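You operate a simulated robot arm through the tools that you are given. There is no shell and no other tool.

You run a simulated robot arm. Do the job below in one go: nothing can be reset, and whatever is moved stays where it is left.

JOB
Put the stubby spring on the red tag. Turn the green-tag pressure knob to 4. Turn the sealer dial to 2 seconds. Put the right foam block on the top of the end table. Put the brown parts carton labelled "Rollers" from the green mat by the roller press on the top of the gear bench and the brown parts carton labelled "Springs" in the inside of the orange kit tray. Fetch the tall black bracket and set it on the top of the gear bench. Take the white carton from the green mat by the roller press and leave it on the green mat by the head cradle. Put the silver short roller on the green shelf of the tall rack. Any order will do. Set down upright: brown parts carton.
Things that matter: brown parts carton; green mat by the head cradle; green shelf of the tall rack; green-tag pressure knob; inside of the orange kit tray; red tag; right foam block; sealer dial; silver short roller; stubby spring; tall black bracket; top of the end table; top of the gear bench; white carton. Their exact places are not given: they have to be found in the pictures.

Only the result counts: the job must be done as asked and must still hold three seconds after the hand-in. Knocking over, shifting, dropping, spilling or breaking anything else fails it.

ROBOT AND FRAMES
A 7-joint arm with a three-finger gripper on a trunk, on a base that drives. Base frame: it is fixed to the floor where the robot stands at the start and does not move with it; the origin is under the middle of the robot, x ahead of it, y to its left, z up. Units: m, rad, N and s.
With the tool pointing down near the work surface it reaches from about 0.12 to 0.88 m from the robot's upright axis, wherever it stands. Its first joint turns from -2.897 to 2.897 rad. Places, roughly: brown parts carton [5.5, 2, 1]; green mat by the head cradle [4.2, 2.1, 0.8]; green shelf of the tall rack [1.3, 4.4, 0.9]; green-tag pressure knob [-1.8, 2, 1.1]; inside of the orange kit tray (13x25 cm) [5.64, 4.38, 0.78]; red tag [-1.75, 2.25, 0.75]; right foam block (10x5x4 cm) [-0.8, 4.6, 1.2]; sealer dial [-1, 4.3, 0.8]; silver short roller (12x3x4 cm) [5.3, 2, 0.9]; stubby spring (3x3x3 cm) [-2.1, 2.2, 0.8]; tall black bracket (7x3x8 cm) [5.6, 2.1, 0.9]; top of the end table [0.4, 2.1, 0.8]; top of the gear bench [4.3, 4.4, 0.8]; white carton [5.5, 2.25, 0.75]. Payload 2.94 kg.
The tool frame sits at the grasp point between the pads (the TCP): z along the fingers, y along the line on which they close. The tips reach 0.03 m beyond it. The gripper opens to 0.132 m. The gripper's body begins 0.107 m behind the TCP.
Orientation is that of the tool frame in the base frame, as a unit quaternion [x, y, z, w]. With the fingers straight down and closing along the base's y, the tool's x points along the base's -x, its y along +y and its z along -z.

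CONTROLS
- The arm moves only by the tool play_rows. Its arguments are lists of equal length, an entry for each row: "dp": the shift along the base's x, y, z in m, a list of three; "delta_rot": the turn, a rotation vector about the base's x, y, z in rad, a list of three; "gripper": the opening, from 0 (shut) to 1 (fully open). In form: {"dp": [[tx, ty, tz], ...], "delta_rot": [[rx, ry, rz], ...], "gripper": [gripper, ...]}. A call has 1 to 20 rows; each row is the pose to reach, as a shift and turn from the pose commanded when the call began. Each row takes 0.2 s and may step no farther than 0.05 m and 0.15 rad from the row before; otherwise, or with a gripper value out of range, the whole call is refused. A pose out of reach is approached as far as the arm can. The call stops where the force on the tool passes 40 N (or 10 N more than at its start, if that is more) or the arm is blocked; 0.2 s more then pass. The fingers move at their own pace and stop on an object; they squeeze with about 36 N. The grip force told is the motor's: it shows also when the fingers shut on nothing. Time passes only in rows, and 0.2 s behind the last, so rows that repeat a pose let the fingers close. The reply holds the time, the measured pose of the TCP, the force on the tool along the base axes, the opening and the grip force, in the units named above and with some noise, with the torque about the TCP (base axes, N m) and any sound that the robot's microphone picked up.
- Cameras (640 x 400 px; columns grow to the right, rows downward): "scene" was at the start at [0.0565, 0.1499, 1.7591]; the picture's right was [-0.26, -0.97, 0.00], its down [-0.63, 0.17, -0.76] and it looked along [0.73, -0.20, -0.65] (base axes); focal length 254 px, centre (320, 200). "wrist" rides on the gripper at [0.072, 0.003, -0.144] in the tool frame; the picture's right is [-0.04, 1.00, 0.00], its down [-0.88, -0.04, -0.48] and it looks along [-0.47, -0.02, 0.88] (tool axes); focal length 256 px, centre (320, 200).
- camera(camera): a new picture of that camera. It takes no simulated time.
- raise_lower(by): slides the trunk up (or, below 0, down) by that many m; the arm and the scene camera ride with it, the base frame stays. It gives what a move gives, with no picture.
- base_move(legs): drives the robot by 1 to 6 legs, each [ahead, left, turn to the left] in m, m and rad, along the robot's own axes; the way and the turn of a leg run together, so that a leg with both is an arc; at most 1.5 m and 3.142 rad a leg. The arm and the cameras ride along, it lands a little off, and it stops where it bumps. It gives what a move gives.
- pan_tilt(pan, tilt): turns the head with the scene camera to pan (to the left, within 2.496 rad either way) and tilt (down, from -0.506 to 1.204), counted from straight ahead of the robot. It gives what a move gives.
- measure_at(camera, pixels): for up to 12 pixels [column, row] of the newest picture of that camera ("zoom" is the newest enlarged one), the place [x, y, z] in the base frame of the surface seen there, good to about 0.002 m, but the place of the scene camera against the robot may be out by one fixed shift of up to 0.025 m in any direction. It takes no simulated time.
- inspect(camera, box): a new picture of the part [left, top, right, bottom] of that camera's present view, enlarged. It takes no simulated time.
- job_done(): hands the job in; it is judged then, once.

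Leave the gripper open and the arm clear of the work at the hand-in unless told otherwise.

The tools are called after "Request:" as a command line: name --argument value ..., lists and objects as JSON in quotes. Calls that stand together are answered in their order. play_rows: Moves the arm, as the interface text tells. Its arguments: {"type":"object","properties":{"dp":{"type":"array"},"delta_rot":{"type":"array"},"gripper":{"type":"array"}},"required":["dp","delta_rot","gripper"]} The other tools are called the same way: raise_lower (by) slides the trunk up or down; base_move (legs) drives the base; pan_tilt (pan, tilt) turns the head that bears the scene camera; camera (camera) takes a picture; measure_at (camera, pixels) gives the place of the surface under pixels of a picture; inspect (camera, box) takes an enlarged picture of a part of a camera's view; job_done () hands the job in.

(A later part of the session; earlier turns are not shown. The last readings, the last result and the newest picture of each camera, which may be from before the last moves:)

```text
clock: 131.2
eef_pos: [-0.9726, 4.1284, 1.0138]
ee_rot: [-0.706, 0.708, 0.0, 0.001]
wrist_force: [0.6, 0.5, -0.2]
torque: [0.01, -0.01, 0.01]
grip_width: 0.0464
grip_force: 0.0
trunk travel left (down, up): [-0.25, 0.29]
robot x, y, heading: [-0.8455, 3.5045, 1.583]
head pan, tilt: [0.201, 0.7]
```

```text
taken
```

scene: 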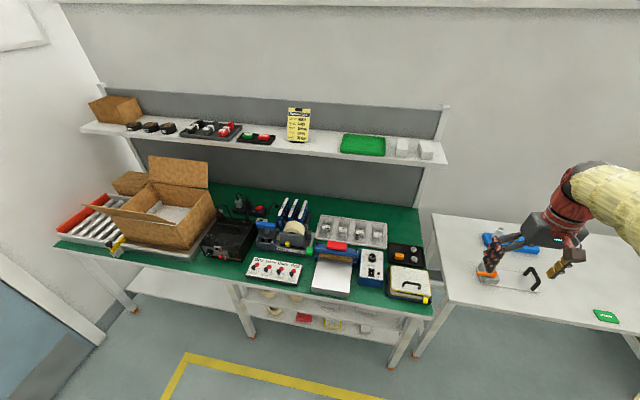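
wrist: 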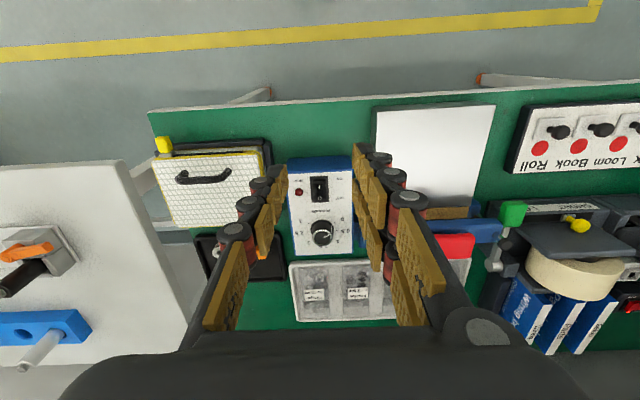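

Request:
inspect --camera "wrist" --box '[280, 150, 360, 260]'

Request:
inspect --camera "wrist" --box '[290, 200, 350, 260]'

Request:
measure_at --camera "zoom" --pixels '[[330, 220], [320, 200], [290, 170], [200, 320], [440, 320], [320, 330], [320, 60], [200, 80], [440, 80]]'

```text
3.64 times, centred on (320, 205) of wrist
```

zoom: 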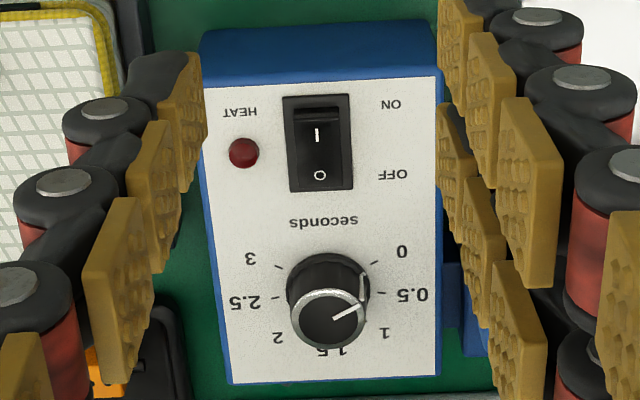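

```text
6.67 times, centred on (320, 230) of wrist
```

zoom: 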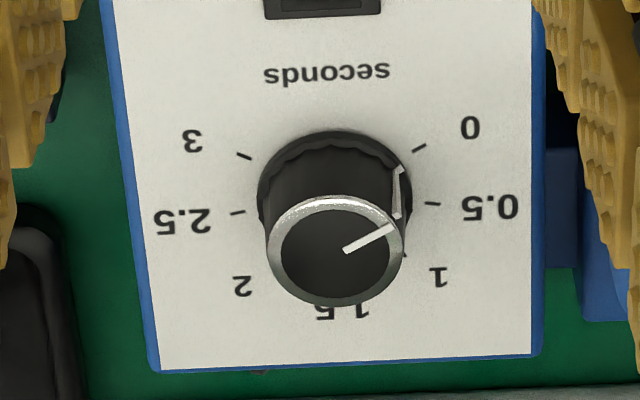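

```text
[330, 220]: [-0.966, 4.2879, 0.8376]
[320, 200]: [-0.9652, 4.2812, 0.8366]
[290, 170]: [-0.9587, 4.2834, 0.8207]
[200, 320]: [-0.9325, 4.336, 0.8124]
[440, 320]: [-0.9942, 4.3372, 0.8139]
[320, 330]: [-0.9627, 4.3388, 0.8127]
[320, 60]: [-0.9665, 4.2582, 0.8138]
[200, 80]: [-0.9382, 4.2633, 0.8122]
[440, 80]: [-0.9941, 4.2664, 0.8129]
```

The panel is horizontal (z≈0.813), knob top z≈0.837. I'll measure ticks and pointer points.

Request:
measure_at --camera "zoom" --pixels '[[335, 252], [347, 250], [390, 228], [244, 156], [419, 148], [238, 213], [432, 204], [270, 252], [402, 252], [335, 302], [335, 205], [404, 254]]'

```text
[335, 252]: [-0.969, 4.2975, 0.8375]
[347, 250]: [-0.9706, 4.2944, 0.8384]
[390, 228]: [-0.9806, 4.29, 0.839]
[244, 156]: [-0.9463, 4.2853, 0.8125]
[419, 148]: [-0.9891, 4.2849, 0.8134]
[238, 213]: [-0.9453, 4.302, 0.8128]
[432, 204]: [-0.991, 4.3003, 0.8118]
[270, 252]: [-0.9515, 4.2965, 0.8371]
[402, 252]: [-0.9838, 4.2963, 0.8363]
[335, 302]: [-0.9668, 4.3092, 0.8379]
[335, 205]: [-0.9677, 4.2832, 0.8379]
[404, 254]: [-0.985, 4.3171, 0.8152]
```

Dial centre ≈(-0.968, 4.296); ticks every ≈40°, "2" lies 40° clockwise of north; pointer is now near 0 (≈116° counter-clockwise). I need ≈156° clockwise. I'll go above the knob and test the yaw range.

Request:
play_rows --dp '[[0, 0.04, -0.02], [0.002, 0.08, -0.04], [0.003, 0.12, -0.06], [0.0035, 0.15, -0.08], [0.0035, 0.1675, -0.09], [0.0035, 0.1675, -0.09]]' --delta_rot '[[0, 0, 0], [0, 0, 0], [0, 0, 0], [0, 0, 0], [0, 0, 0], [0, 0, 0]]' --gripper '[0.34, 0.34, 0.34, 0.34, 0.34, 0.34]'

Request:
play_rows --dp '[[0, 0, 0], [0, 0, 0], [0, 0, 0], [0, 0, 0], [0, 0, 0], [0, 0, 0], [0, 0, 0], [0, 0, 0], [0, 0, 0], [0, 0, 0], [0, 0, 0]]' --delta_rot '[[0, 0, 0.14], [0, 0, 0.28], [0, 0, 0.42], [0, 0, 0.56], [0, 0, 0.7], [0, 0, 0.84], [0, 0, 0.98], [0, 0, 1.12], [0, 0, 1.26], [0, 0, 1.36], [0, 0, 1.36]]' --gripper '[0.34, 0.34, 0.34, 0.34, 0.34, 0.34, 0.34, 0.34, 0.34, 0.34, 0.34]'

Request:
camera --camera "wrist"

```text
clock: 132.6
eef_pos: [-0.9671, 4.2949, 0.9199]
ee_rot: [-0.707, 0.708, 0.0, 0.001]
wrist_force: [-0.6, -0.4, 0.2]
torque: [-0.04, 0.01, -0.04]
grip_width: 0.0449
grip_force: 0.0
trunk travel left (down, up): [-0.25, 0.29]
robot x, y, heading: [-0.849, 3.5037, 1.577]
head pan, tilt: [0.201, 0.7]
```

```text
clock: 135.0
eef_pos: [-0.9649, 4.2968, 0.9217]
ee_rot: [0.994, -0.105, -0.001, -0.001]
wrist_force: [0.2, -0.1, 0.0]
torque: [0.01, -0.01, -0.05]
grip_width: 0.0447
grip_force: 0.1
trunk travel left (down, up): [-0.25, 0.29]
robot x, y, heading: [-0.8449, 3.505, 1.576]
head pan, tilt: [0.201, 0.7]
```

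```text
taken
```

wrist: 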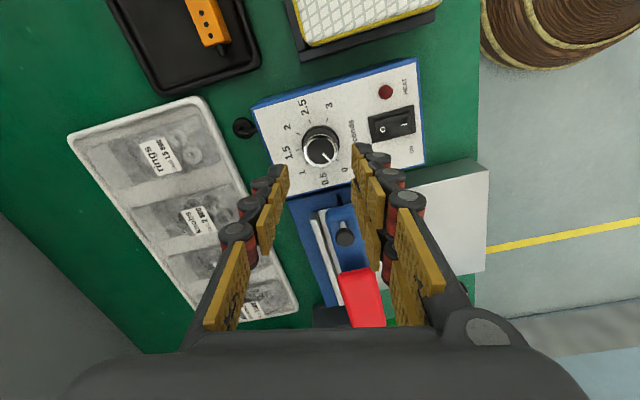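

Yaw +1.36 works. Test the other extreme (−2.72 rad from here) in free air.

Request:
play_rows --dp '[[0, 0, 0], [0, 0, 0], [0, 0, 0], [0, 0, 0], [0, 0, 0], [0, 0, 0], [0, 0, 0], [0, 0, 0], [0, 0, 0], [0, 0, 0], [0, 0, 0], [0, 0, 0], [0, 0, 0], [0, 0, 0], [0, 0, 0], [0, 0, 0], [0, 0, 0], [0, 0, 0], [0, 0, 0]]' --delta_rot '[[0, 0, -0.145], [0, 0, -0.29], [0, 0, -0.435], [0, 0, -0.58], [0, 0, -0.725], [0, 0, -0.87], [0, 0, -1.015], [0, 0, -1.16], [0, 0, -1.305], [0, 0, -1.45], [0, 0, -1.595], [0, 0, -1.74], [0, 0, -1.885], [0, 0, -2.03], [0, 0, -2.175], [0, 0, -2.32], [0, 0, -2.465], [0, 0, -2.61], [0, 0, -2.72]]' --gripper '[0.34, 0.34, 0.34, 0.34, 0.34, 0.34, 0.34, 0.34, 0.34, 0.34, 0.34, 0.34, 0.34, 0.34, 0.34, 0.34, 0.34, 0.34, 0.34]'

Request:
camera --camera "wrist"

```text
clock: 139.0
eef_pos: [-0.967, 4.2969, 0.9225]
ee_rot: [-0.104, 0.995, -0.001, 0.0]
wrist_force: [0.3, 0.1, 0.2]
torque: [0.01, -0.03, -0.04]
grip_width: 0.0446
grip_force: 0.2
trunk travel left (down, up): [-0.25, 0.29]
robot x, y, heading: [-0.845, 3.5056, 1.58]
head pan, tilt: [0.201, 0.7]
```

```text
taken
```

wrist: 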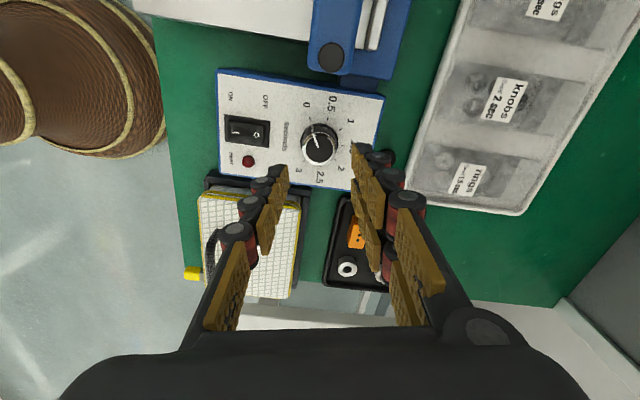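

Full range available. I'll use this view to measure pointer and ticks again.

Request:
inspect --camera "wrist" --box '[280, 90, 370, 190]'

Request:
measure_at --camera "wrist" --pixels '[[319, 150], [304, 150], [334, 150], [320, 162], [320, 138]]'

```text
4.00 times, centred on (325, 140) of wrist
```

zoom: 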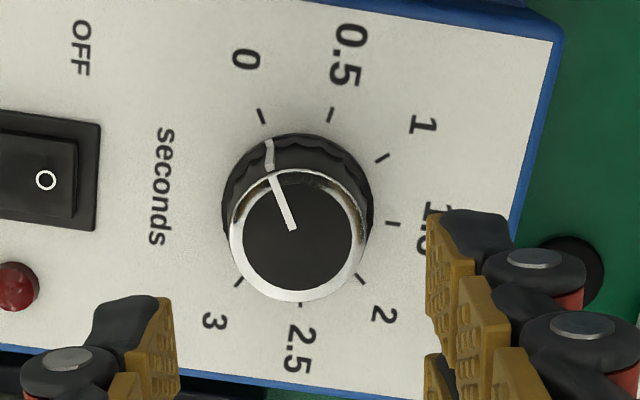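

```text
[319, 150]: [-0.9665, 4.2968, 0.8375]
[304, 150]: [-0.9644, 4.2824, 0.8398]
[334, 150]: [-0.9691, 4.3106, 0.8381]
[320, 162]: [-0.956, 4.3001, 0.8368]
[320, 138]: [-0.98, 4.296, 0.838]
```

Pointer is ≈3° past 0, so ≈157° (2.73 rad) clockwise is needed. Rotate the tool back +2.73, then descend over the knob.

Request:
play_rows --dp '[[0, 0, 0], [0, 0, 0], [0, 0, 0], [0, 0, 0], [0, 0, 0], [0, 0, 0], [0, 0, 0], [0, 0, 0], [0, 0, 0], [0, 0, 0], [0, 0, 0], [0, 0, 0], [0, 0, 0], [0, 0, 0], [0, 0, 0], [0, 0, 0], [0, 0, 0], [0, 0, 0], [0, 0, 0]]' --delta_rot '[[0, 0, 0.145], [0, 0, 0.29], [0, 0, 0.435], [0, 0, 0.58], [0, 0, 0.725], [0, 0, 0.87], [0, 0, 1.015], [0, 0, 1.16], [0, 0, 1.305], [0, 0, 1.45], [0, 0, 1.595], [0, 0, 1.74], [0, 0, 1.885], [0, 0, 2.03], [0, 0, 2.175], [0, 0, 2.32], [0, 0, 2.465], [0, 0, 2.61], [0, 0, 2.73]]' --gripper '[0.34, 0.34, 0.34, 0.34, 0.34, 0.34, 0.34, 0.34, 0.34, 0.34, 0.34, 0.34, 0.34, 0.34, 0.34, 0.34, 0.34, 0.34, 0.34]'

Request:
play_rows --dp '[[0, 0, -0.03], [0, 0, -0.055], [0, 0, -0.068], [0, 0, -0.074], [0, 0, -0.074]]' --delta_rot '[[0, 0, 0], [0, 0, 0], [0, 0, 0], [0, 0, 0], [0, 0, 0]]' --gripper '[0.34, 0.34, 0.34, 0.34, 0.34]'

Request:
inspect --camera "wrist" --box '[240, 110, 400, 240]'

```text
clock: 143.0
eef_pos: [-0.9682, 4.2966, 0.9243]
ee_rot: [0.995, -0.1, -0.001, -0.001]
wrist_force: [-0.7, 0.2, 0.8]
torque: [0.02, -0.04, 0.03]
grip_width: 0.0449
grip_force: 0.1
trunk travel left (down, up): [-0.25, 0.29]
robot x, y, heading: [-0.8469, 3.504, 1.58]
head pan, tilt: [0.201, 0.7]
```

```text
clock: 144.2
eef_pos: [-0.9684, 4.2964, 0.8488]
ee_rot: [0.995, -0.1, -0.001, -0.002]
wrist_force: [-0.3, 0.7, 0.4]
torque: [-0.02, -0.03, -0.04]
grip_width: 0.0448
grip_force: 0.0
trunk travel left (down, up): [-0.25, 0.29]
robot x, y, heading: [-0.8483, 3.5056, 1.577]
head pan, tilt: [0.201, 0.7]
```

```text
3.08 times, centred on (320, 175) of wrist
```

zoom: 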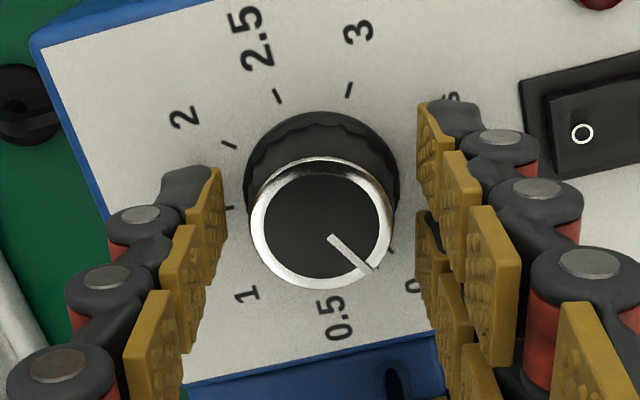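

The knob is centred. Close on it.

Request:
play_rows --dp '[[0, 0, -0.001], [0, 0, -0.001], [0, 0, -0.001], [0, 0, -0.001]]' --delta_rot '[[0, 0, 0], [0, 0, 0], [0, 0, 0], [0, 0, 0]]' --gripper '[0, 0, 0, 0]'

Request:
inspect --camera "wrist" --box '[240, 110, 400, 240]'

```text
clock: 145.2
eef_pos: [-0.9677, 4.297, 0.8488]
ee_rot: [0.995, -0.101, -0.001, -0.001]
wrist_force: [-1.4, -1.0, 2.4]
torque: [0.03, 0.1, 0.02]
grip_width: 0.0318
grip_force: 44.9
trunk travel left (down, up): [-0.25, 0.29]
robot x, y, heading: [-0.8443, 3.5042, 1.577]
head pan, tilt: [0.201, 0.7]
```

```text
3.08 times, centred on (320, 175) of wrist
```

zoom: 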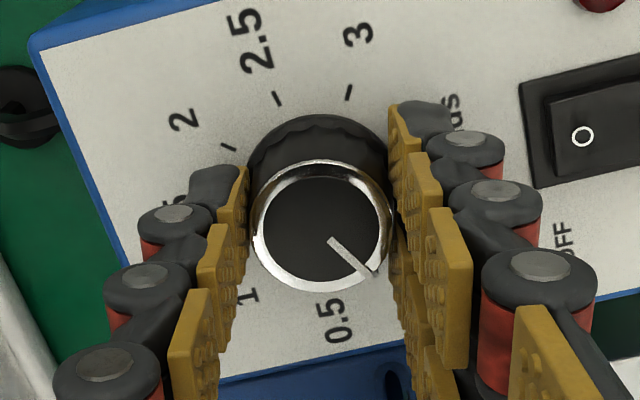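

Gripped at 0.0318 m with small force. Rotate −2.73 rad.

Request:
play_rows --dp '[[0, 0, 0], [0, 0, 0], [0, 0, 0], [0, 0, 0], [0, 0, 0], [0, 0, 0], [0, 0, 0], [0, 0, 0], [0, 0, 0], [0, 0, 0], [0, 0, 0], [0, 0, 0], [0, 0, 0], [0, 0, 0], [0, 0, 0], [0, 0, 0], [0, 0, 0], [0, 0, 0], [0, 0, 0], [0, 0, 0]]' --delta_rot '[[0, 0, -0.14], [0, 0, -0.28], [0, 0, -0.42], [0, 0, -0.56], [0, 0, -0.7], [0, 0, -0.84], [0, 0, -0.98], [0, 0, -1.12], [0, 0, -1.26], [0, 0, -1.4], [0, 0, -1.54], [0, 0, -1.68], [0, 0, -1.82], [0, 0, -1.96], [0, 0, -2.1], [0, 0, -2.24], [0, 0, -2.38], [0, 0, -2.52], [0, 0, -2.65], [0, 0, -2.73]]' --gripper '[0, 0, 0, 0, 0, 0, 0, 0, 0, 0, 0, 0, 0, 0, 0, 0, 0, 0, 0, 0]'

Request:
inspect --camera "wrist" --box '[240, 110, 400, 240]'

```text
clock: 149.4
eef_pos: [-0.9683, 4.2959, 0.8479]
ee_rot: [-0.103, 0.995, -0.001, 0.001]
wrist_force: [-11.8, -10.8, 1.3]
torque: [-0.23, 0.57, 0.0]
grip_width: 0.032
grip_force: 44.9
trunk travel left (down, up): [-0.25, 0.29]
robot x, y, heading: [-0.8437, 3.5029, 1.579]
head pan, tilt: [0.201, 0.7]
```

```text
3.08 times, centred on (320, 175) of wrist
```

zoom: 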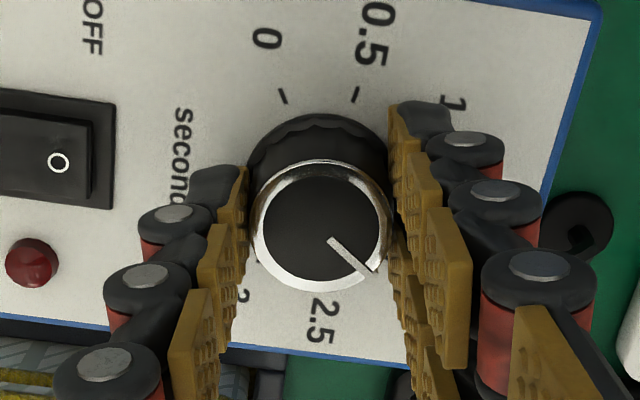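

The knob followed. Open slowly, hold, then lift straight up and check.

Request:
play_rows --dp '[[0, 0, 0], [0, 0, 0], [0, 0, 0], [0, 0, 0], [0, 0, 0], [0, 0, 0.01], [0, 0, 0.03], [0, 0, 0.06], [0, 0, 0.09]]' --delta_rot '[[0, 0, 0], [0, 0, 0], [0, 0, 0], [0, 0, 0], [0, 0, 0], [0, 0, 0], [0, 0, 0], [0, 0, 0], [0, 0, 0]]' --gripper '[0.27, 0.3, 0.34, 0.34, 0.34, 0.34, 0.34, 0.34, 0.34]'

Request:
inspect --camera "wrist" --box '[270, 90, 370, 200]'

```text
clock: 151.4
eef_pos: [-0.9651, 4.2947, 0.9374]
ee_rot: [-0.105, 0.995, -0.001, 0.001]
wrist_force: [-0.1, 0.4, 0.1]
torque: [0.0, -0.01, -0.03]
grip_width: 0.0449
grip_force: 0.1
trunk travel left (down, up): [-0.25, 0.29]
robot x, y, heading: [-0.8484, 3.5073, 1.582]
head pan, tilt: [0.201, 0.7]
```

```text
3.64 times, centred on (320, 145) of wrist
```

zoom: 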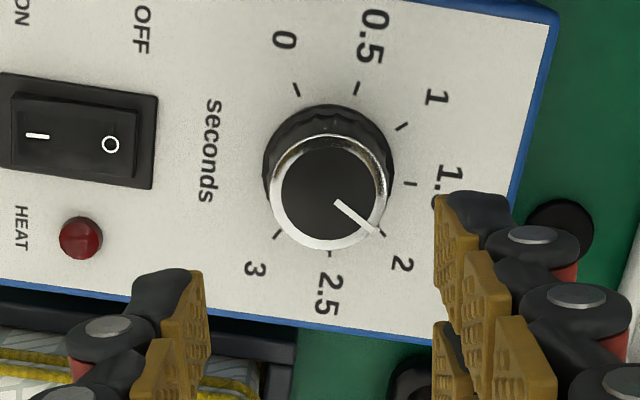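

The pointer seems a bit short of 2. I'll measure it exactly.

Request:
inspect --camera "wrist" --box '[295, 110, 355, 175]'

Request:
measure_at --camera "zoom" --pixels '[[320, 200], [350, 240], [400, 285], [330, 130], [230, 230], [420, 200]]'

```text
6.15 times, centred on (325, 142) of wrist
```

zoom: 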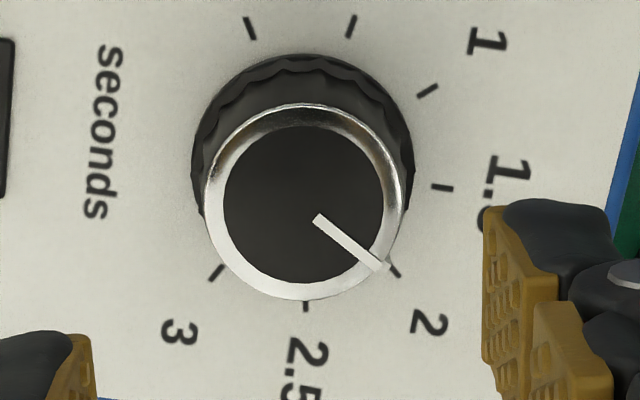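

```text
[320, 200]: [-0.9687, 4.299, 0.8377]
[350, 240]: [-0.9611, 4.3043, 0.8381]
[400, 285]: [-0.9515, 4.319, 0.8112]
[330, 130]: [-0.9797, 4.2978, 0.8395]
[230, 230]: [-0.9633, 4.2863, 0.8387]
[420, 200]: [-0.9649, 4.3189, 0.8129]
```

Request:
measure_at --camera "zoom" --pixels '[[319, 219], [335, 231], [350, 242], [365, 253], [396, 271], [442, 188], [427, 91], [351, 27], [251, 29], [216, 273], [305, 306]]'

```text
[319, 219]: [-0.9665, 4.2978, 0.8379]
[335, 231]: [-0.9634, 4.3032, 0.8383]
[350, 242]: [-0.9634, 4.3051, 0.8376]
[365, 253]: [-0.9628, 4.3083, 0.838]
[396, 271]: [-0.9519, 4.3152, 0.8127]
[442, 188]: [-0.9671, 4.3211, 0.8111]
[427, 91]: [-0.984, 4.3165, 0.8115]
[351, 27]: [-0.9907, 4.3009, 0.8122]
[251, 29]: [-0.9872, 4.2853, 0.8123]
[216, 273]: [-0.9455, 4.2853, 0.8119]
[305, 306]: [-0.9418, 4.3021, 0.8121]
```

Pointer is at ≈27° clockwise of north; "2" is at 40°. I need ≈13° more. Rotate the open tool +0.23, descend, regrip, turn −0.23.

Request:
play_rows --dp '[[0, 0, 0], [0, 0, -0.02], [0, 0, -0.05], [0, 0, -0.075], [0, 0, -0.09], [0, 0, -0.09], [0, 0, -0.09], [0, 0, -0.09], [0, 0, -0.09]]' --delta_rot '[[0, 0, 0.12], [0, 0, 0.23], [0, 0, 0.23], [0, 0, 0.23], [0, 0, 0.23], [0, 0, 0.23], [0, 0, 0.23], [0, 0, 0.23], [0, 0, 0.23]]' --gripper '[0.34, 0.34, 0.34, 0.34, 0.34, 0, 0, 0, 0]'

Request:
inspect --camera "wrist" --box '[240, 110, 400, 240]'

```text
clock: 153.4
eef_pos: [-0.9684, 4.2961, 0.8481]
ee_rot: [-0.218, 0.976, -0.001, 0.001]
wrist_force: [-2.1, 3.3, -0.9]
torque: [0.18, -0.08, -0.03]
grip_width: 0.032
grip_force: 45.5
trunk travel left (down, up): [-0.25, 0.29]
robot x, y, heading: [-0.8462, 3.5038, 1.576]
head pan, tilt: [0.201, 0.7]
```

```text
3.08 times, centred on (320, 175) of wrist
```

zoom: 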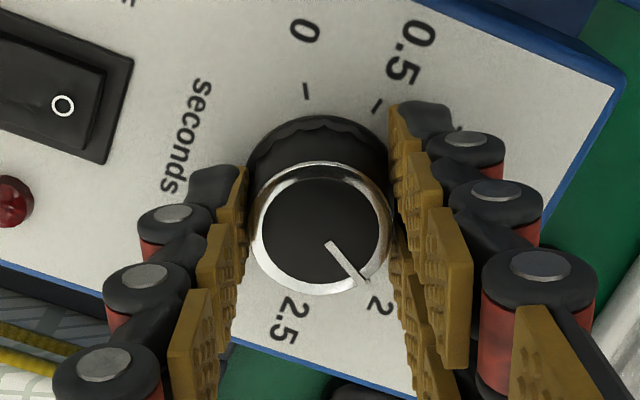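

Gripped with small force. Turn −0.23 rad and read the force.

Request:
play_rows --dp '[[0, 0, 0], [0, 0, 0], [0, 0, 0], [0, 0, 0]]' --delta_rot '[[0, 0, -0.08], [0, 0, -0.16], [0, 0, -0.23], [0, 0, -0.23]]' --gripper '[0, 0, 0, 0]'

Request:
inspect --camera "wrist" --box '[240, 110, 400, 240]'

```text
clock: 154.4
eef_pos: [-0.967, 4.2961, 0.8466]
ee_rot: [-0.104, 0.995, -0.002, 0.001]
wrist_force: [-5.7, 1.4, -5.9]
torque: [0.28, 0.19, 0.03]
grip_width: 0.0322
grip_force: 44.9
trunk travel left (down, up): [-0.25, 0.29]
robot x, y, heading: [-0.8457, 3.5026, 1.58]
head pan, tilt: [0.201, 0.7]
```

```text
3.08 times, centred on (320, 175) of wrist
```

zoom: 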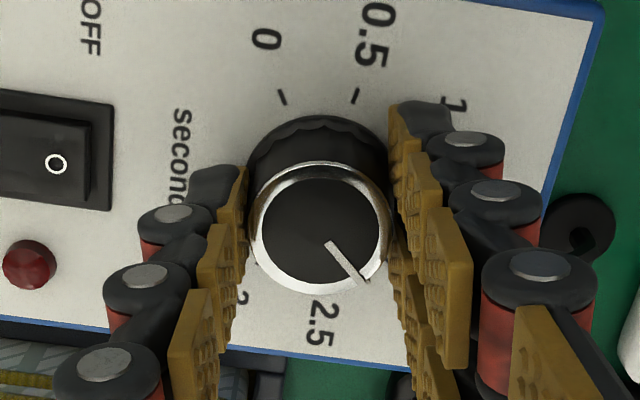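

Pointer direction ≈48° below image-right, matching "2". Release slowly and lift.

Request:
play_rows --dp '[[0, 0, 0], [0, 0, 0], [0, 0, 0], [0, 0, 0], [0, 0, 0], [0, 0, 0.01], [0, 0, 0.03], [0, 0, 0.06], [0, 0, 0.09]]' --delta_rot '[[0, 0, 0], [0, 0, 0], [0, 0, 0], [0, 0, 0], [0, 0, 0], [0, 0, 0], [0, 0, 0], [0, 0, 0], [0, 0, 0]]' --gripper '[0.27, 0.3, 0.34, 0.34, 0.34, 0.34, 0.34, 0.34, 0.34]'

Request:
inspect --camera "wrist" --box '[295, 110, 355, 175]'

```text
clock: 156.4
eef_pos: [-0.9658, 4.2976, 0.9363]
ee_rot: [-0.104, 0.995, -0.002, 0.001]
wrist_force: [-0.5, 0.5, -1.0]
torque: [0.02, -0.04, 0.01]
grip_width: 0.0447
grip_force: 0.0
trunk travel left (down, up): [-0.25, 0.29]
robot x, y, heading: [-0.8469, 3.5033, 1.58]
head pan, tilt: [0.201, 0.7]
```

```text
6.15 times, centred on (325, 142) of wrist
```

zoom: 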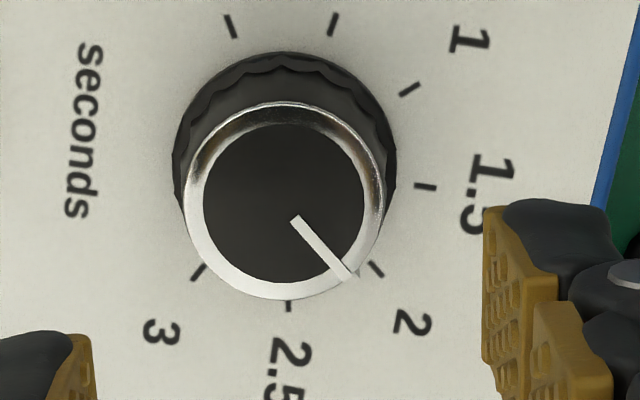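

The pointer is ≈2.5° short of the 2 tick. One small corrective turn of 0.05 rad in the same way.

Request:
play_rows --dp '[[0, 0, -0.03], [0, 0, -0.06], [0, 0, -0.08], [0, 0, -0.09], [0, 0, -0.09], [0, 0, -0.09], [0, 0, -0.09], [0, 0, -0.09], [0, 0, -0.09], [0, 0, -0.09], [0, 0, -0.09], [0, 0, -0.09], [0, 0, -0.09], [0, 0, -0.09], [0, 0, -0.08], [0, 0, -0.06], [0, 0, -0.03], [0, 0, 0]]' --delta_rot '[[0, 0, 0.03], [0, 0, 0.05], [0, 0, 0.05], [0, 0, 0.05], [0, 0, 0.05], [0, 0, 0.05], [0, 0, 0.05], [0, 0, 0.02], [0, 0, 0], [0, 0, 0], [0, 0, 0], [0, 0, 0], [0, 0, 0], [0, 0, 0], [0, 0, 0], [0, 0, 0], [0, 0, 0], [0, 0, 0]]' --gripper '[0.34, 0.34, 0.34, 0.34, 0, 0, 0, 0, 0, 0, 0.27, 0.3, 0.34, 0.34, 0.34, 0.34, 0.34, 0.34]'

Request:
inspect --camera "wrist" --box '[295, 110, 355, 175]'

```text
clock: 160.2
eef_pos: [-0.9673, 4.2979, 0.937]
ee_rot: [-0.106, 0.994, -0.002, 0.0]
wrist_force: [-1.5, -0.2, -0.3]
torque: [0.01, 0.02, 0.03]
grip_width: 0.045
grip_force: 0.0
trunk travel left (down, up): [-0.25, 0.29]
robot x, y, heading: [-0.846, 3.5033, 1.577]
head pan, tilt: [0.201, 0.7]
```

```text
6.15 times, centred on (325, 142) of wrist
```

zoom: 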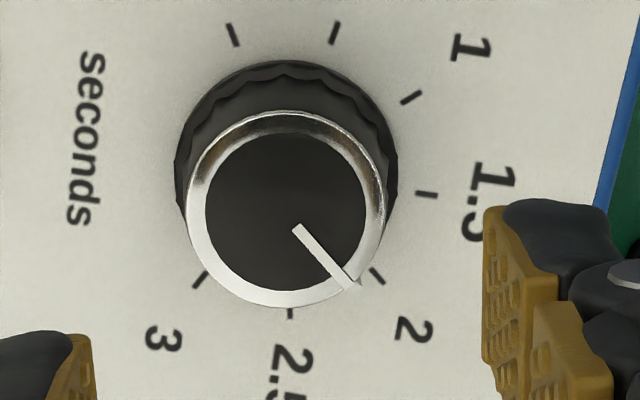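

It barely moved (about 3° of slack per grip). I'll repeat with a 0.10 rad turn to gain ≈2.5°.

Request:
play_rows --dp '[[0, 0, -0.03], [0, 0, -0.06], [0, 0, -0.08], [0, 0, -0.09], [0, 0, -0.09], [0, 0, -0.09], [0, 0, -0.09], [0, 0, -0.09], [0, 0, -0.09], [0, 0, -0.09], [0, 0, -0.09], [0, 0, -0.09], [0, 0, -0.09], [0, 0, -0.09], [0, 0, -0.08], [0, 0, -0.06], [0, 0, -0.03], [0, 0, 0]]' --delta_rot '[[0, 0, 0.05], [0, 0, 0.1], [0, 0, 0.1], [0, 0, 0.1], [0, 0, 0.1], [0, 0, 0.1], [0, 0, 0.1], [0, 0, 0.05], [0, 0, 0], [0, 0, 0], [0, 0, 0], [0, 0, 0], [0, 0, 0], [0, 0, 0], [0, 0, 0], [0, 0, 0], [0, 0, 0], [0, 0, 0]]' --gripper '[0.34, 0.34, 0.34, 0.34, 0, 0, 0, 0, 0, 0, 0.27, 0.3, 0.34, 0.34, 0.34, 0.34, 0.34, 0.34]'

Request:
inspect --camera "wrist" --box '[295, 110, 355, 175]'

```text
clock: 164.0
eef_pos: [-0.9658, 4.2955, 0.9374]
ee_rot: [-0.105, 0.994, -0.002, 0.002]
wrist_force: [-0.2, -0.6, -0.1]
torque: [0.05, 0.02, -0.01]
grip_width: 0.0448
grip_force: 0.0
trunk travel left (down, up): [-0.25, 0.29]
robot x, y, heading: [-0.8448, 3.5042, 1.579]
head pan, tilt: [0.201, 0.7]
```

```text
6.15 times, centred on (325, 142) of wrist
```

zoom: 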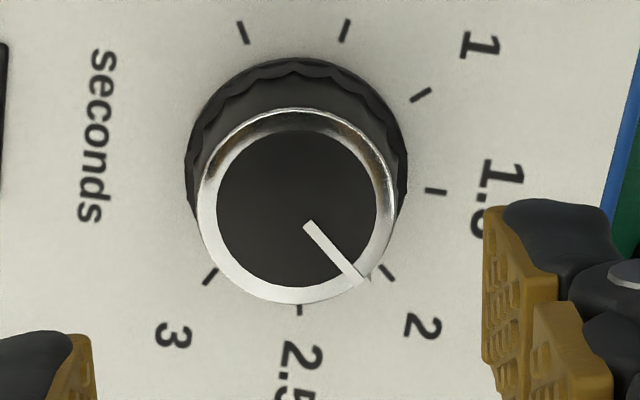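

The pointer is now within ≈1.5° of 2. Next the right foam block on the shelf (around (-0.80, 4.62, 1.21)). I'll retract up and back while undoing the yaw.

Request:
play_rows --dp '[[0, -0.02, 0.03], [0, -0.045, 0.065], [0.01, -0.07, 0.1], [0.02, -0.095, 0.135], [0.03, -0.12, 0.17], [0.04, -0.145, 0.205], [0.05, -0.17, 0.24], [0.06, -0.195, 0.27], [0.07, -0.22, 0.3], [0.08, -0.24, 0.32], [0.08, -0.24, 0.32]]' --delta_rot '[[0, 0, 0.137], [0, 0, 0.274], [0, 0, 0.411], [0, 0, 0.548], [0, 0, 0.685], [0, 0, 0.822], [0, 0, 0.959], [0, 0, 1.096], [0, 0, 1.233], [0, 0, 1.365], [0, 0, 1.365]]' --gripper '[0.34, 0.34, 0.34, 0.34, 0.34, 0.34, 0.6, 0.6, 0.6, 0.6, 0.6]'

Request:
camera --camera "scene"

```text
clock: 166.4
eef_pos: [-0.8896, 4.0532, 1.2575]
ee_rot: [0.709, -0.705, 0.0, -0.001]
wrist_force: [0.2, 0.3, 0.5]
torque: [-0.01, 0.0, -0.01]
grip_width: 0.079
grip_force: 0.0
trunk travel left (down, up): [-0.25, 0.29]
robot x, y, heading: [-0.8482, 3.5071, 1.582]
head pan, tilt: [0.201, 0.7]
```

```text
taken
```

scene: 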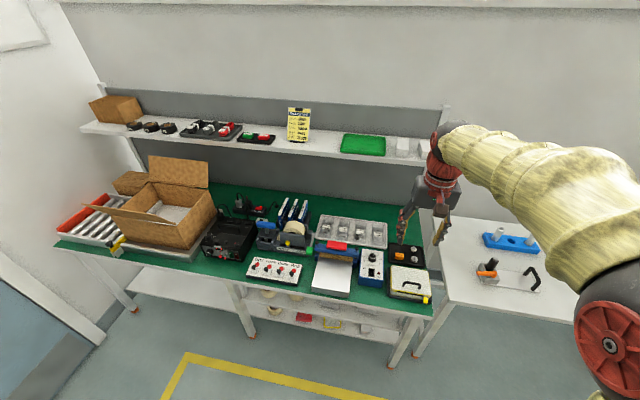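

Now pitch the tool 45° forward (toward north) and rise a bit, to look at the foam blocks with the wrist camera.

Request:
play_rows --dp '[[0.01, 0.01, 0.02], [0.02, 0.03, 0.04], [0.03, 0.05, 0.06], [0.04, 0.07, 0.08], [0.05, 0.09, 0.09], [0.06, 0.11, 0.1], [0.07, 0.13, 0.1]]' --delta_rot '[[0.131, 0, 0], [0.262, 0, 0], [0.393, 0, 0], [0.524, 0, 0], [0.655, 0, 0], [0.785, 0, 0], [0.785, 0, 0]]' --gripper '[0.6, 0.6, 0.6, 0.6, 0.6, 0.6, 0.6]'

Request:
camera --camera "wrist"

```text
clock: 168.0
eef_pos: [-0.8177, 4.1884, 1.3599]
ee_rot: [0.654, -0.653, -0.27, -0.272]
wrist_force: [0.5, 0.5, -1.0]
torque: [-0.01, 0.02, 0.03]
grip_width: 0.079
grip_force: 0.0
trunk travel left (down, up): [-0.25, 0.29]
robot x, y, heading: [-0.8446, 3.5049, 1.576]
head pan, tilt: [0.201, 0.7]
```

```text
taken
```

wrist: 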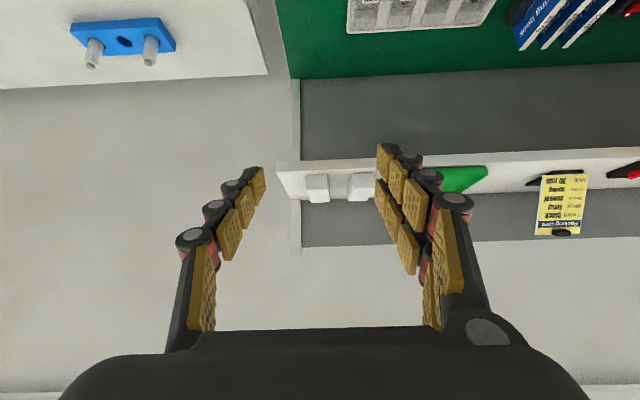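

In this view image-left is east; the right foam block is at (317,187), the other at (360,187). Measure.

Request:
inspect --camera "wrist" --box '[270, 150, 400, 220]'

Request:
measure_at --camera "wrist" --pixels '[[317, 180], [317, 195], [307, 185], [328, 185], [317, 199], [309, 195], [327, 195], [350, 187], [298, 165], [338, 170], [371, 187]]'

```text
4.92 times, centred on (335, 185) of wrist
```

zoom: 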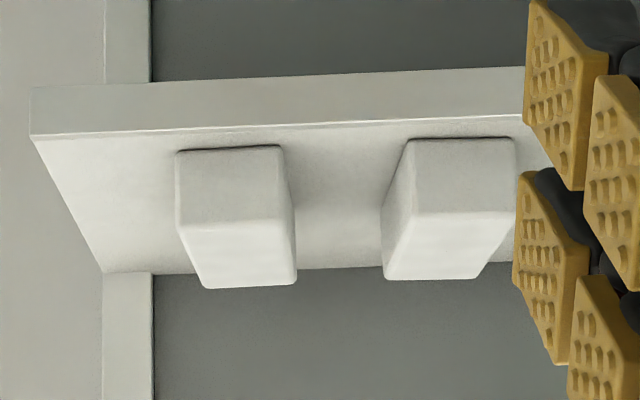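

```text
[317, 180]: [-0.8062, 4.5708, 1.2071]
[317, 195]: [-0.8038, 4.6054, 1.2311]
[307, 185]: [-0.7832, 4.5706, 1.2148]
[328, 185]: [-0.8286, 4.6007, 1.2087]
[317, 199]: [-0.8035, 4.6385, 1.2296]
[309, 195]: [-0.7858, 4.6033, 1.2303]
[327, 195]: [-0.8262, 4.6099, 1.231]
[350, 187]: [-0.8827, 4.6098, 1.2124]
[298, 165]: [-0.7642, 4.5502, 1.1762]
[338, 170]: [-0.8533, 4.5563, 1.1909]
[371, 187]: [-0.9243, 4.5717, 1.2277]
```

Request:
measure_at --camera "zoom" --pixels '[[182, 180], [276, 180], [186, 210], [282, 210], [200, 245], [290, 245], [212, 275], [288, 275], [240, 275], [245, 220], [292, 200]]'

```text
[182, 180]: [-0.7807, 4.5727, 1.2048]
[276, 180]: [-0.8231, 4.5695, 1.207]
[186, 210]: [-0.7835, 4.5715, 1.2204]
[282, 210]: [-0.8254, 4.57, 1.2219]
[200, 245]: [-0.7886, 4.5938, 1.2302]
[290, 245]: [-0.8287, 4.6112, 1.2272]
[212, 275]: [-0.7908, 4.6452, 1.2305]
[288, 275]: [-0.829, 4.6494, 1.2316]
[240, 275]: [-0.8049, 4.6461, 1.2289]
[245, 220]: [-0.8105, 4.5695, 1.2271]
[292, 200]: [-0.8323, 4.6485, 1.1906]
```

The right block: centre about (-0.808, 4.62), width 0.05 along x, top z=1.231, shelf z=1.191, turned slightly (≈5° ccw). I'll drive ahead 0.2 m and left 0.1 m, then reach with the tilted tool.

Request:
base_move --legs '[[0.2, 0.1, 0]]'

Request:
camera --camera "wrist"

```text
clock: 169.7
eef_pos: [-0.9174, 4.384, 1.3598]
ee_rot: [0.654, -0.653, -0.27, -0.271]
wrist_force: [-0.9, 0.1, -0.8]
torque: [0.02, -0.06, -0.03]
grip_width: 0.0791
grip_force: 0.2
trunk travel left (down, up): [-0.25, 0.29]
robot x, y, heading: [-0.9471, 3.7011, 1.582]
head pan, tilt: [0.201, 0.7]
```

```text
taken
```

wrist: 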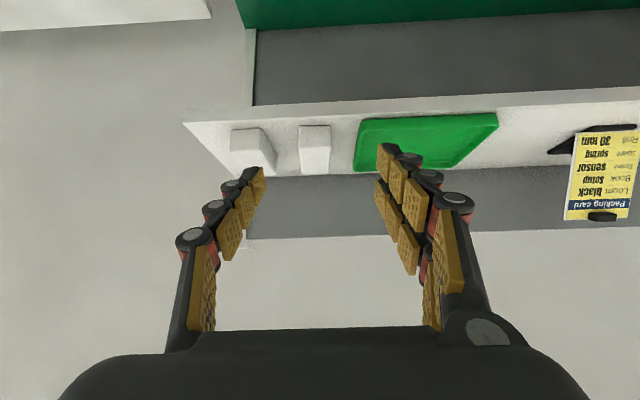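

Move east 0.11 m to line up with the block, add a small yaw, and look.

Request:
play_rows --dp '[[0.03, 0.02, 0], [0.06, 0.04, -0.01], [0.09, 0.06, -0.02], [0.11, 0.07, -0.03], [0.11, 0.07, -0.03]]' --delta_rot '[[0, 0, 0.03], [0, 0, 0.06], [0, 0, 0.08], [0, 0, 0.08], [0, 0, 0.08]]' --gripper '[0.6, 0.6, 0.6, 0.6, 0.6]'

Request:
camera --camera "wrist"

Request:
measure_at --camera "wrist" --pixels '[[320, 140], [320, 160], [300, 145], [340, 145], [320, 175], [305, 165], [335, 165]]'

```text
clock: 170.9
eef_pos: [-0.8076, 4.454, 1.3304]
ee_rot: [0.679, -0.626, -0.28, -0.262]
wrist_force: [-0.7, 0.0, -0.1]
torque: [0.0, 0.01, 0.01]
grip_width: 0.0793
grip_force: 0.0
trunk travel left (down, up): [-0.25, 0.29]
robot x, y, heading: [-0.9433, 3.7003, 1.579]
head pan, tilt: [0.201, 0.7]
```

```text
taken
```

wrist: 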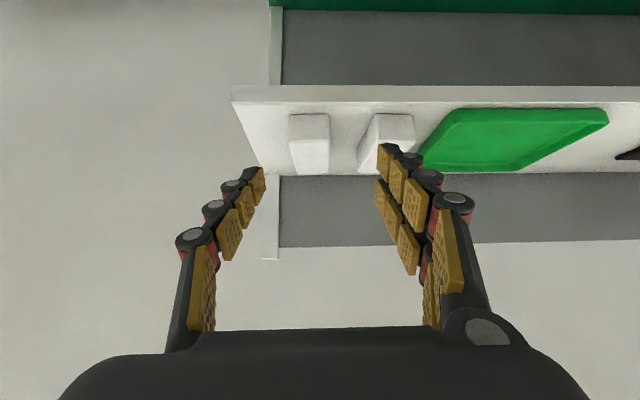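

```text
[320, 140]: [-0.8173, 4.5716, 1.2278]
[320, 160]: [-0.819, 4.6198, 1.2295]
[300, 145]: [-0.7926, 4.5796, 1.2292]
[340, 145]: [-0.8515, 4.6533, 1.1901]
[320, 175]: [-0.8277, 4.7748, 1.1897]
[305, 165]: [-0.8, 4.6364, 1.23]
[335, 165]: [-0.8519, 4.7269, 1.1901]
```

The block's centre line matches (-0.808). Approach along the 45° tool axis to TCP (-0.808, 4.612, 1.225).

Request:
play_rows --dp '[[0, 0.04, -0.013], [0, 0.078, -0.026], [0, 0.105, -0.053], [0, 0.13, -0.078], [0, 0.148, -0.096], [0, 0.157, -0.105], [0, 0.157, -0.105]]' --delta_rot '[[0, 0, 0], [0, 0, 0], [0, 0, 0], [0, 0, 0], [0, 0, 0], [0, 0, 0], [0, 0, 0]]' --gripper '[0.56, 0.56, 0.56, 0.56, 0.56, 0.56, 0.56]'

Request:
camera --camera "wrist"

```text
clock: 172.5
eef_pos: [-0.8065, 4.6109, 1.2249]
ee_rot: [0.679, -0.626, -0.28, -0.261]
wrist_force: [0.7, -1.0, 0.7]
torque: [-0.01, 0.03, 0.0]
grip_width: 0.0741
grip_force: 0.0
trunk travel left (down, up): [-0.25, 0.29]
robot x, y, heading: [-0.9405, 3.6964, 1.576]
head pan, tilt: [0.201, 0.7]
```

```text
taken
```

wrist: 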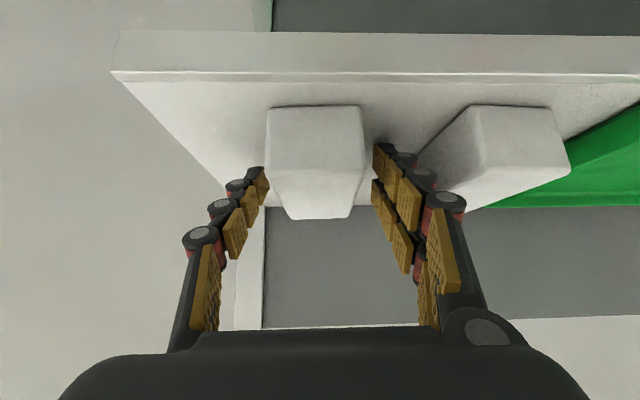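

The block sits between the fingers. Close.

Request:
play_rows --dp '[[0, 0, 0], [0, 0, 0], [0, 0, 0], [0, 0, 0], [0, 0, 0], [0, 0, 0.01], [0, 0, 0.03], [0, -0.01, 0.06], [0, -0.03, 0.09]]' --delta_rot '[[0, 0, 0], [0, 0, 0], [0, 0, 0], [0, 0, 0], [0, 0, 0], [0, 0, 0], [0, 0, 0], [0, 0, 0], [0, 0, 0]]' --gripper '[0, 0, 0, 0, 0, 0, 0, 0, 0]'

Request:
camera --camera "wrist"

```text
clock: 174.5
eef_pos: [-0.8098, 4.5788, 1.3158]
ee_rot: [0.679, -0.627, -0.28, -0.261]
wrist_force: [0.4, 0.2, -0.3]
torque: [0.07, -0.05, -0.01]
grip_width: 0.0485
grip_force: 35.6
trunk travel left (down, up): [-0.25, 0.29]
robot x, y, heading: [-0.9445, 3.7017, 1.574]
head pan, tilt: [0.201, 0.7]
```

```text
taken
```

wrist: 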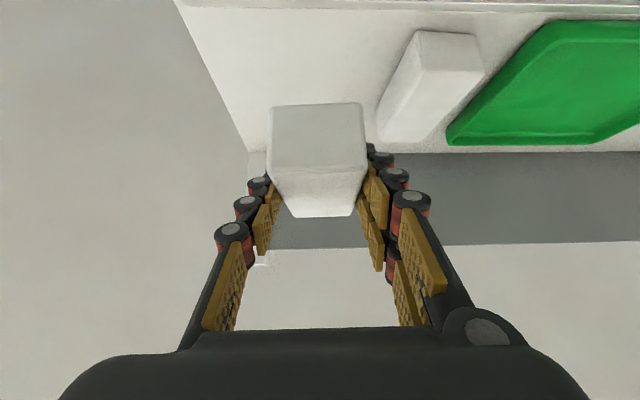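

Block held (0.0485 m). Retract the arm, then back off and drive east toward the end table's north side.

Request:
play_rows --dp '[[0, -0.04, 0.01], [0, -0.08, 0.02], [0, -0.12, 0.03], [0, -0.16, 0.03], [0, -0.2, 0.03], [0, -0.24, 0.03], [0, -0.28, 0.03]]' --delta_rot '[[0, 0, 0], [0, 0, 0], [0, 0, 0], [0, 0, 0], [0, 0, 0], [0, 0, 0], [0, 0, 0]]' --gripper '[0, 0, 0, 0, 0, 0, 0]'

Request:
base_move --legs '[[-0.45, 0, 0], [0, -1.25, 0], [0, 0, -1.57], [0, 0, -1.57]]'

Request:
pan_tilt --pan 0.1 --tilt 0.7

Request:
camera --camera "scene"

```text
clock: 176.1
eef_pos: [-0.8072, 4.3011, 1.3479]
ee_rot: [0.679, -0.626, -0.28, -0.261]
wrist_force: [0.5, 0.7, -0.1]
torque: [-0.04, 0.0, 0.01]
grip_width: 0.0481
grip_force: 35.8
trunk travel left (down, up): [-0.25, 0.29]
robot x, y, heading: [-0.943, 3.6986, 1.578]
head pan, tilt: [0.201, 0.7]
```

```text
clock: 192.3
eef_pos: [0.1495, 2.632, 1.3456]
ee_rot: [0.629, 0.676, -0.263, 0.279]
wrist_force: [1.1, -1.2, 0.0]
torque: [0.0, -0.03, -0.01]
grip_width: 0.0483
grip_force: 36.1
trunk travel left (down, up): [-0.25, 0.29]
robot x, y, heading: [0.2906, 3.2323, -1.574]
head pan, tilt: [0.201, 0.7]
```

```text
clock: 193.0
eef_pos: [0.1497, 2.6325, 1.3466]
ee_rot: [0.629, 0.676, -0.264, 0.28]
wrist_force: [-0.4, -0.1, -0.4]
torque: [0.0, -0.01, -0.03]
grip_width: 0.0481
grip_force: 36.3
trunk travel left (down, up): [-0.25, 0.29]
robot x, y, heading: [0.2947, 3.2304, -1.576]
head pan, tilt: [0.099, 0.7]
```

```text
taken
```

scene: 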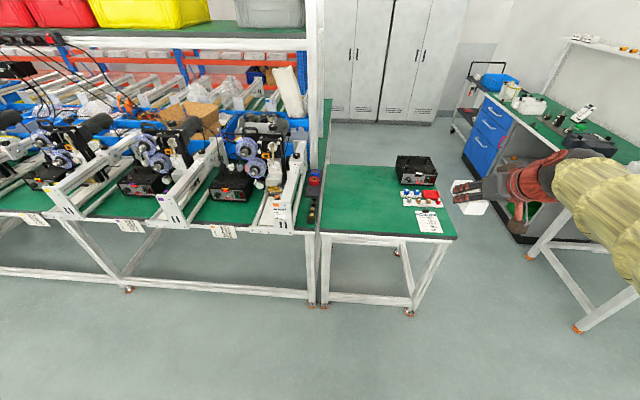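

The end table's free area is at image (335-395, 172-230). Measure corners and free space.

Request:
measure_at --camera "scene" --pixels '[[325, 232], [455, 236], [335, 168], [430, 165], [365, 200], [400, 200], [345, 200], [365, 220], [365, 180], [318, 200]]'

Request:
inspect --camera "scene" --box '[300, 140, 470, 250]'

```text
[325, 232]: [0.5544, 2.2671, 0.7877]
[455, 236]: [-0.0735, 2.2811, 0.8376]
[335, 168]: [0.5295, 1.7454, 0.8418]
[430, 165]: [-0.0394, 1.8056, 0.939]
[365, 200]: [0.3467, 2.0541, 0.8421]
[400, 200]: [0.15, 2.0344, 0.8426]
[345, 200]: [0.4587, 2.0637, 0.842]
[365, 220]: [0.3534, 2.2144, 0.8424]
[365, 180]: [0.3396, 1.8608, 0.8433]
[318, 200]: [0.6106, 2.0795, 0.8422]
```

```text
3.64 times, centred on (385, 195) of scene
```

zoom: 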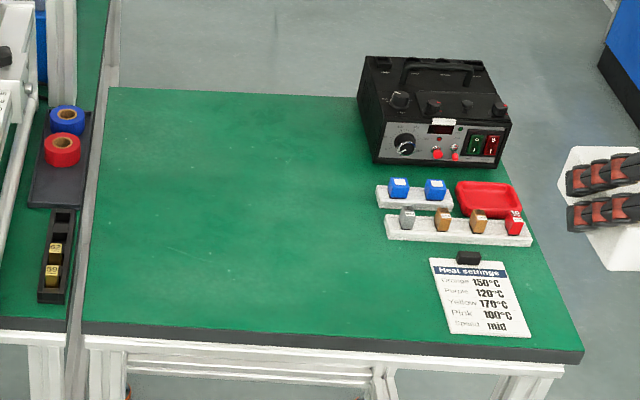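

The free area is around (0.38, 2.07), top z≈0.84. I'll drive ahead 0.45 m and left 0.2 m so the block is over the table, then measure the height with the wrist camera.

Request:
base_move --legs '[[0.45, 0.2, 0]]'

Request:
camera --camera "wrist"

Request:
measure_at --camera "wrist" --pixels '[[320, 60], [230, 60], [430, 60], [200, 130], [450, 100], [250, 200]]'

```text
clock: 195.9
eef_pos: [0.3385, 2.1783, 1.3474]
ee_rot: [0.631, 0.675, -0.262, 0.278]
wrist_force: [0.4, -0.8, -0.6]
torque: [0.02, 0.04, 0.0]
grip_width: 0.0488
grip_force: 35.9
trunk travel left (down, up): [-0.25, 0.29]
robot x, y, heading: [0.4842, 2.7796, -1.58]
head pan, tilt: [0.099, 0.7]
```

```text
taken
```

wrist: 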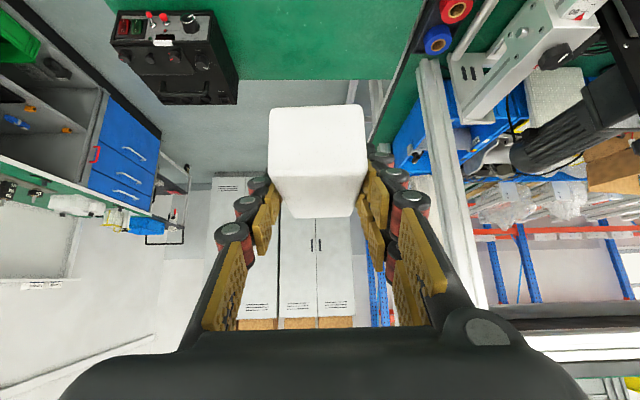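

```text
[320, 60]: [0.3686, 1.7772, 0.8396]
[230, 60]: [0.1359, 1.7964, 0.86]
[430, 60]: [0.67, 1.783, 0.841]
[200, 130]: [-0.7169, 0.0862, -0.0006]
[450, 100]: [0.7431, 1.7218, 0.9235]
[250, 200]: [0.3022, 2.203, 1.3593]
```

Table top z=0.840. The block's bottom is 0.034 below the TCP, so descend to TCP z≈0.877 first.

Request:
play_rows --dp '[[0, -0.01, -0.045], [0, -0.02, -0.09], [0, -0.03, -0.135], [0, -0.04, -0.18], [0, -0.05, -0.225], [0, -0.06, -0.27], [0, -0.06, -0.315], [0, -0.06, -0.36], [0, -0.06, -0.405], [0, -0.06, -0.44], [0, -0.06, -0.46], [0, -0.06, -0.469], [0, -0.06, -0.469]]' --delta_rot '[[0, 0, 0], [0, 0, 0], [0, 0, 0], [0, 0, 0], [0, 0, 0], [0, 0, 0], [0, 0, 0], [0, 0, 0], [0, 0, 0], [0, 0, 0], [0, 0, 0], [0, 0, 0], [0, 0, 0]]' --gripper '[0, 0, 0, 0, 0, 0, 0, 0, 0, 0, 0, 0, 0]'

Request:
camera --camera "wrist"

Request:
camera --camera "scene"

```text
clock: 198.7
eef_pos: [0.3382, 2.1197, 0.8765]
ee_rot: [0.63, 0.675, -0.263, 0.279]
wrist_force: [-0.4, -0.6, -0.1]
torque: [0.02, -0.01, -0.02]
grip_width: 0.0485
grip_force: 35.9
trunk travel left (down, up): [-0.25, 0.29]
robot x, y, heading: [0.4827, 2.7808, -1.573]
head pan, tilt: [0.099, 0.7]
```

```text
taken
```

wrist: 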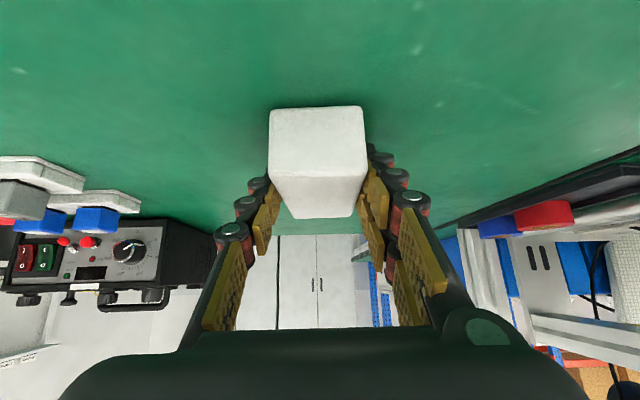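

```text
taken
```

scene: 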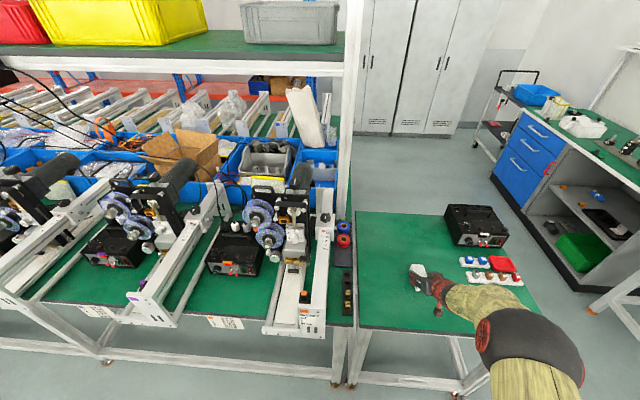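

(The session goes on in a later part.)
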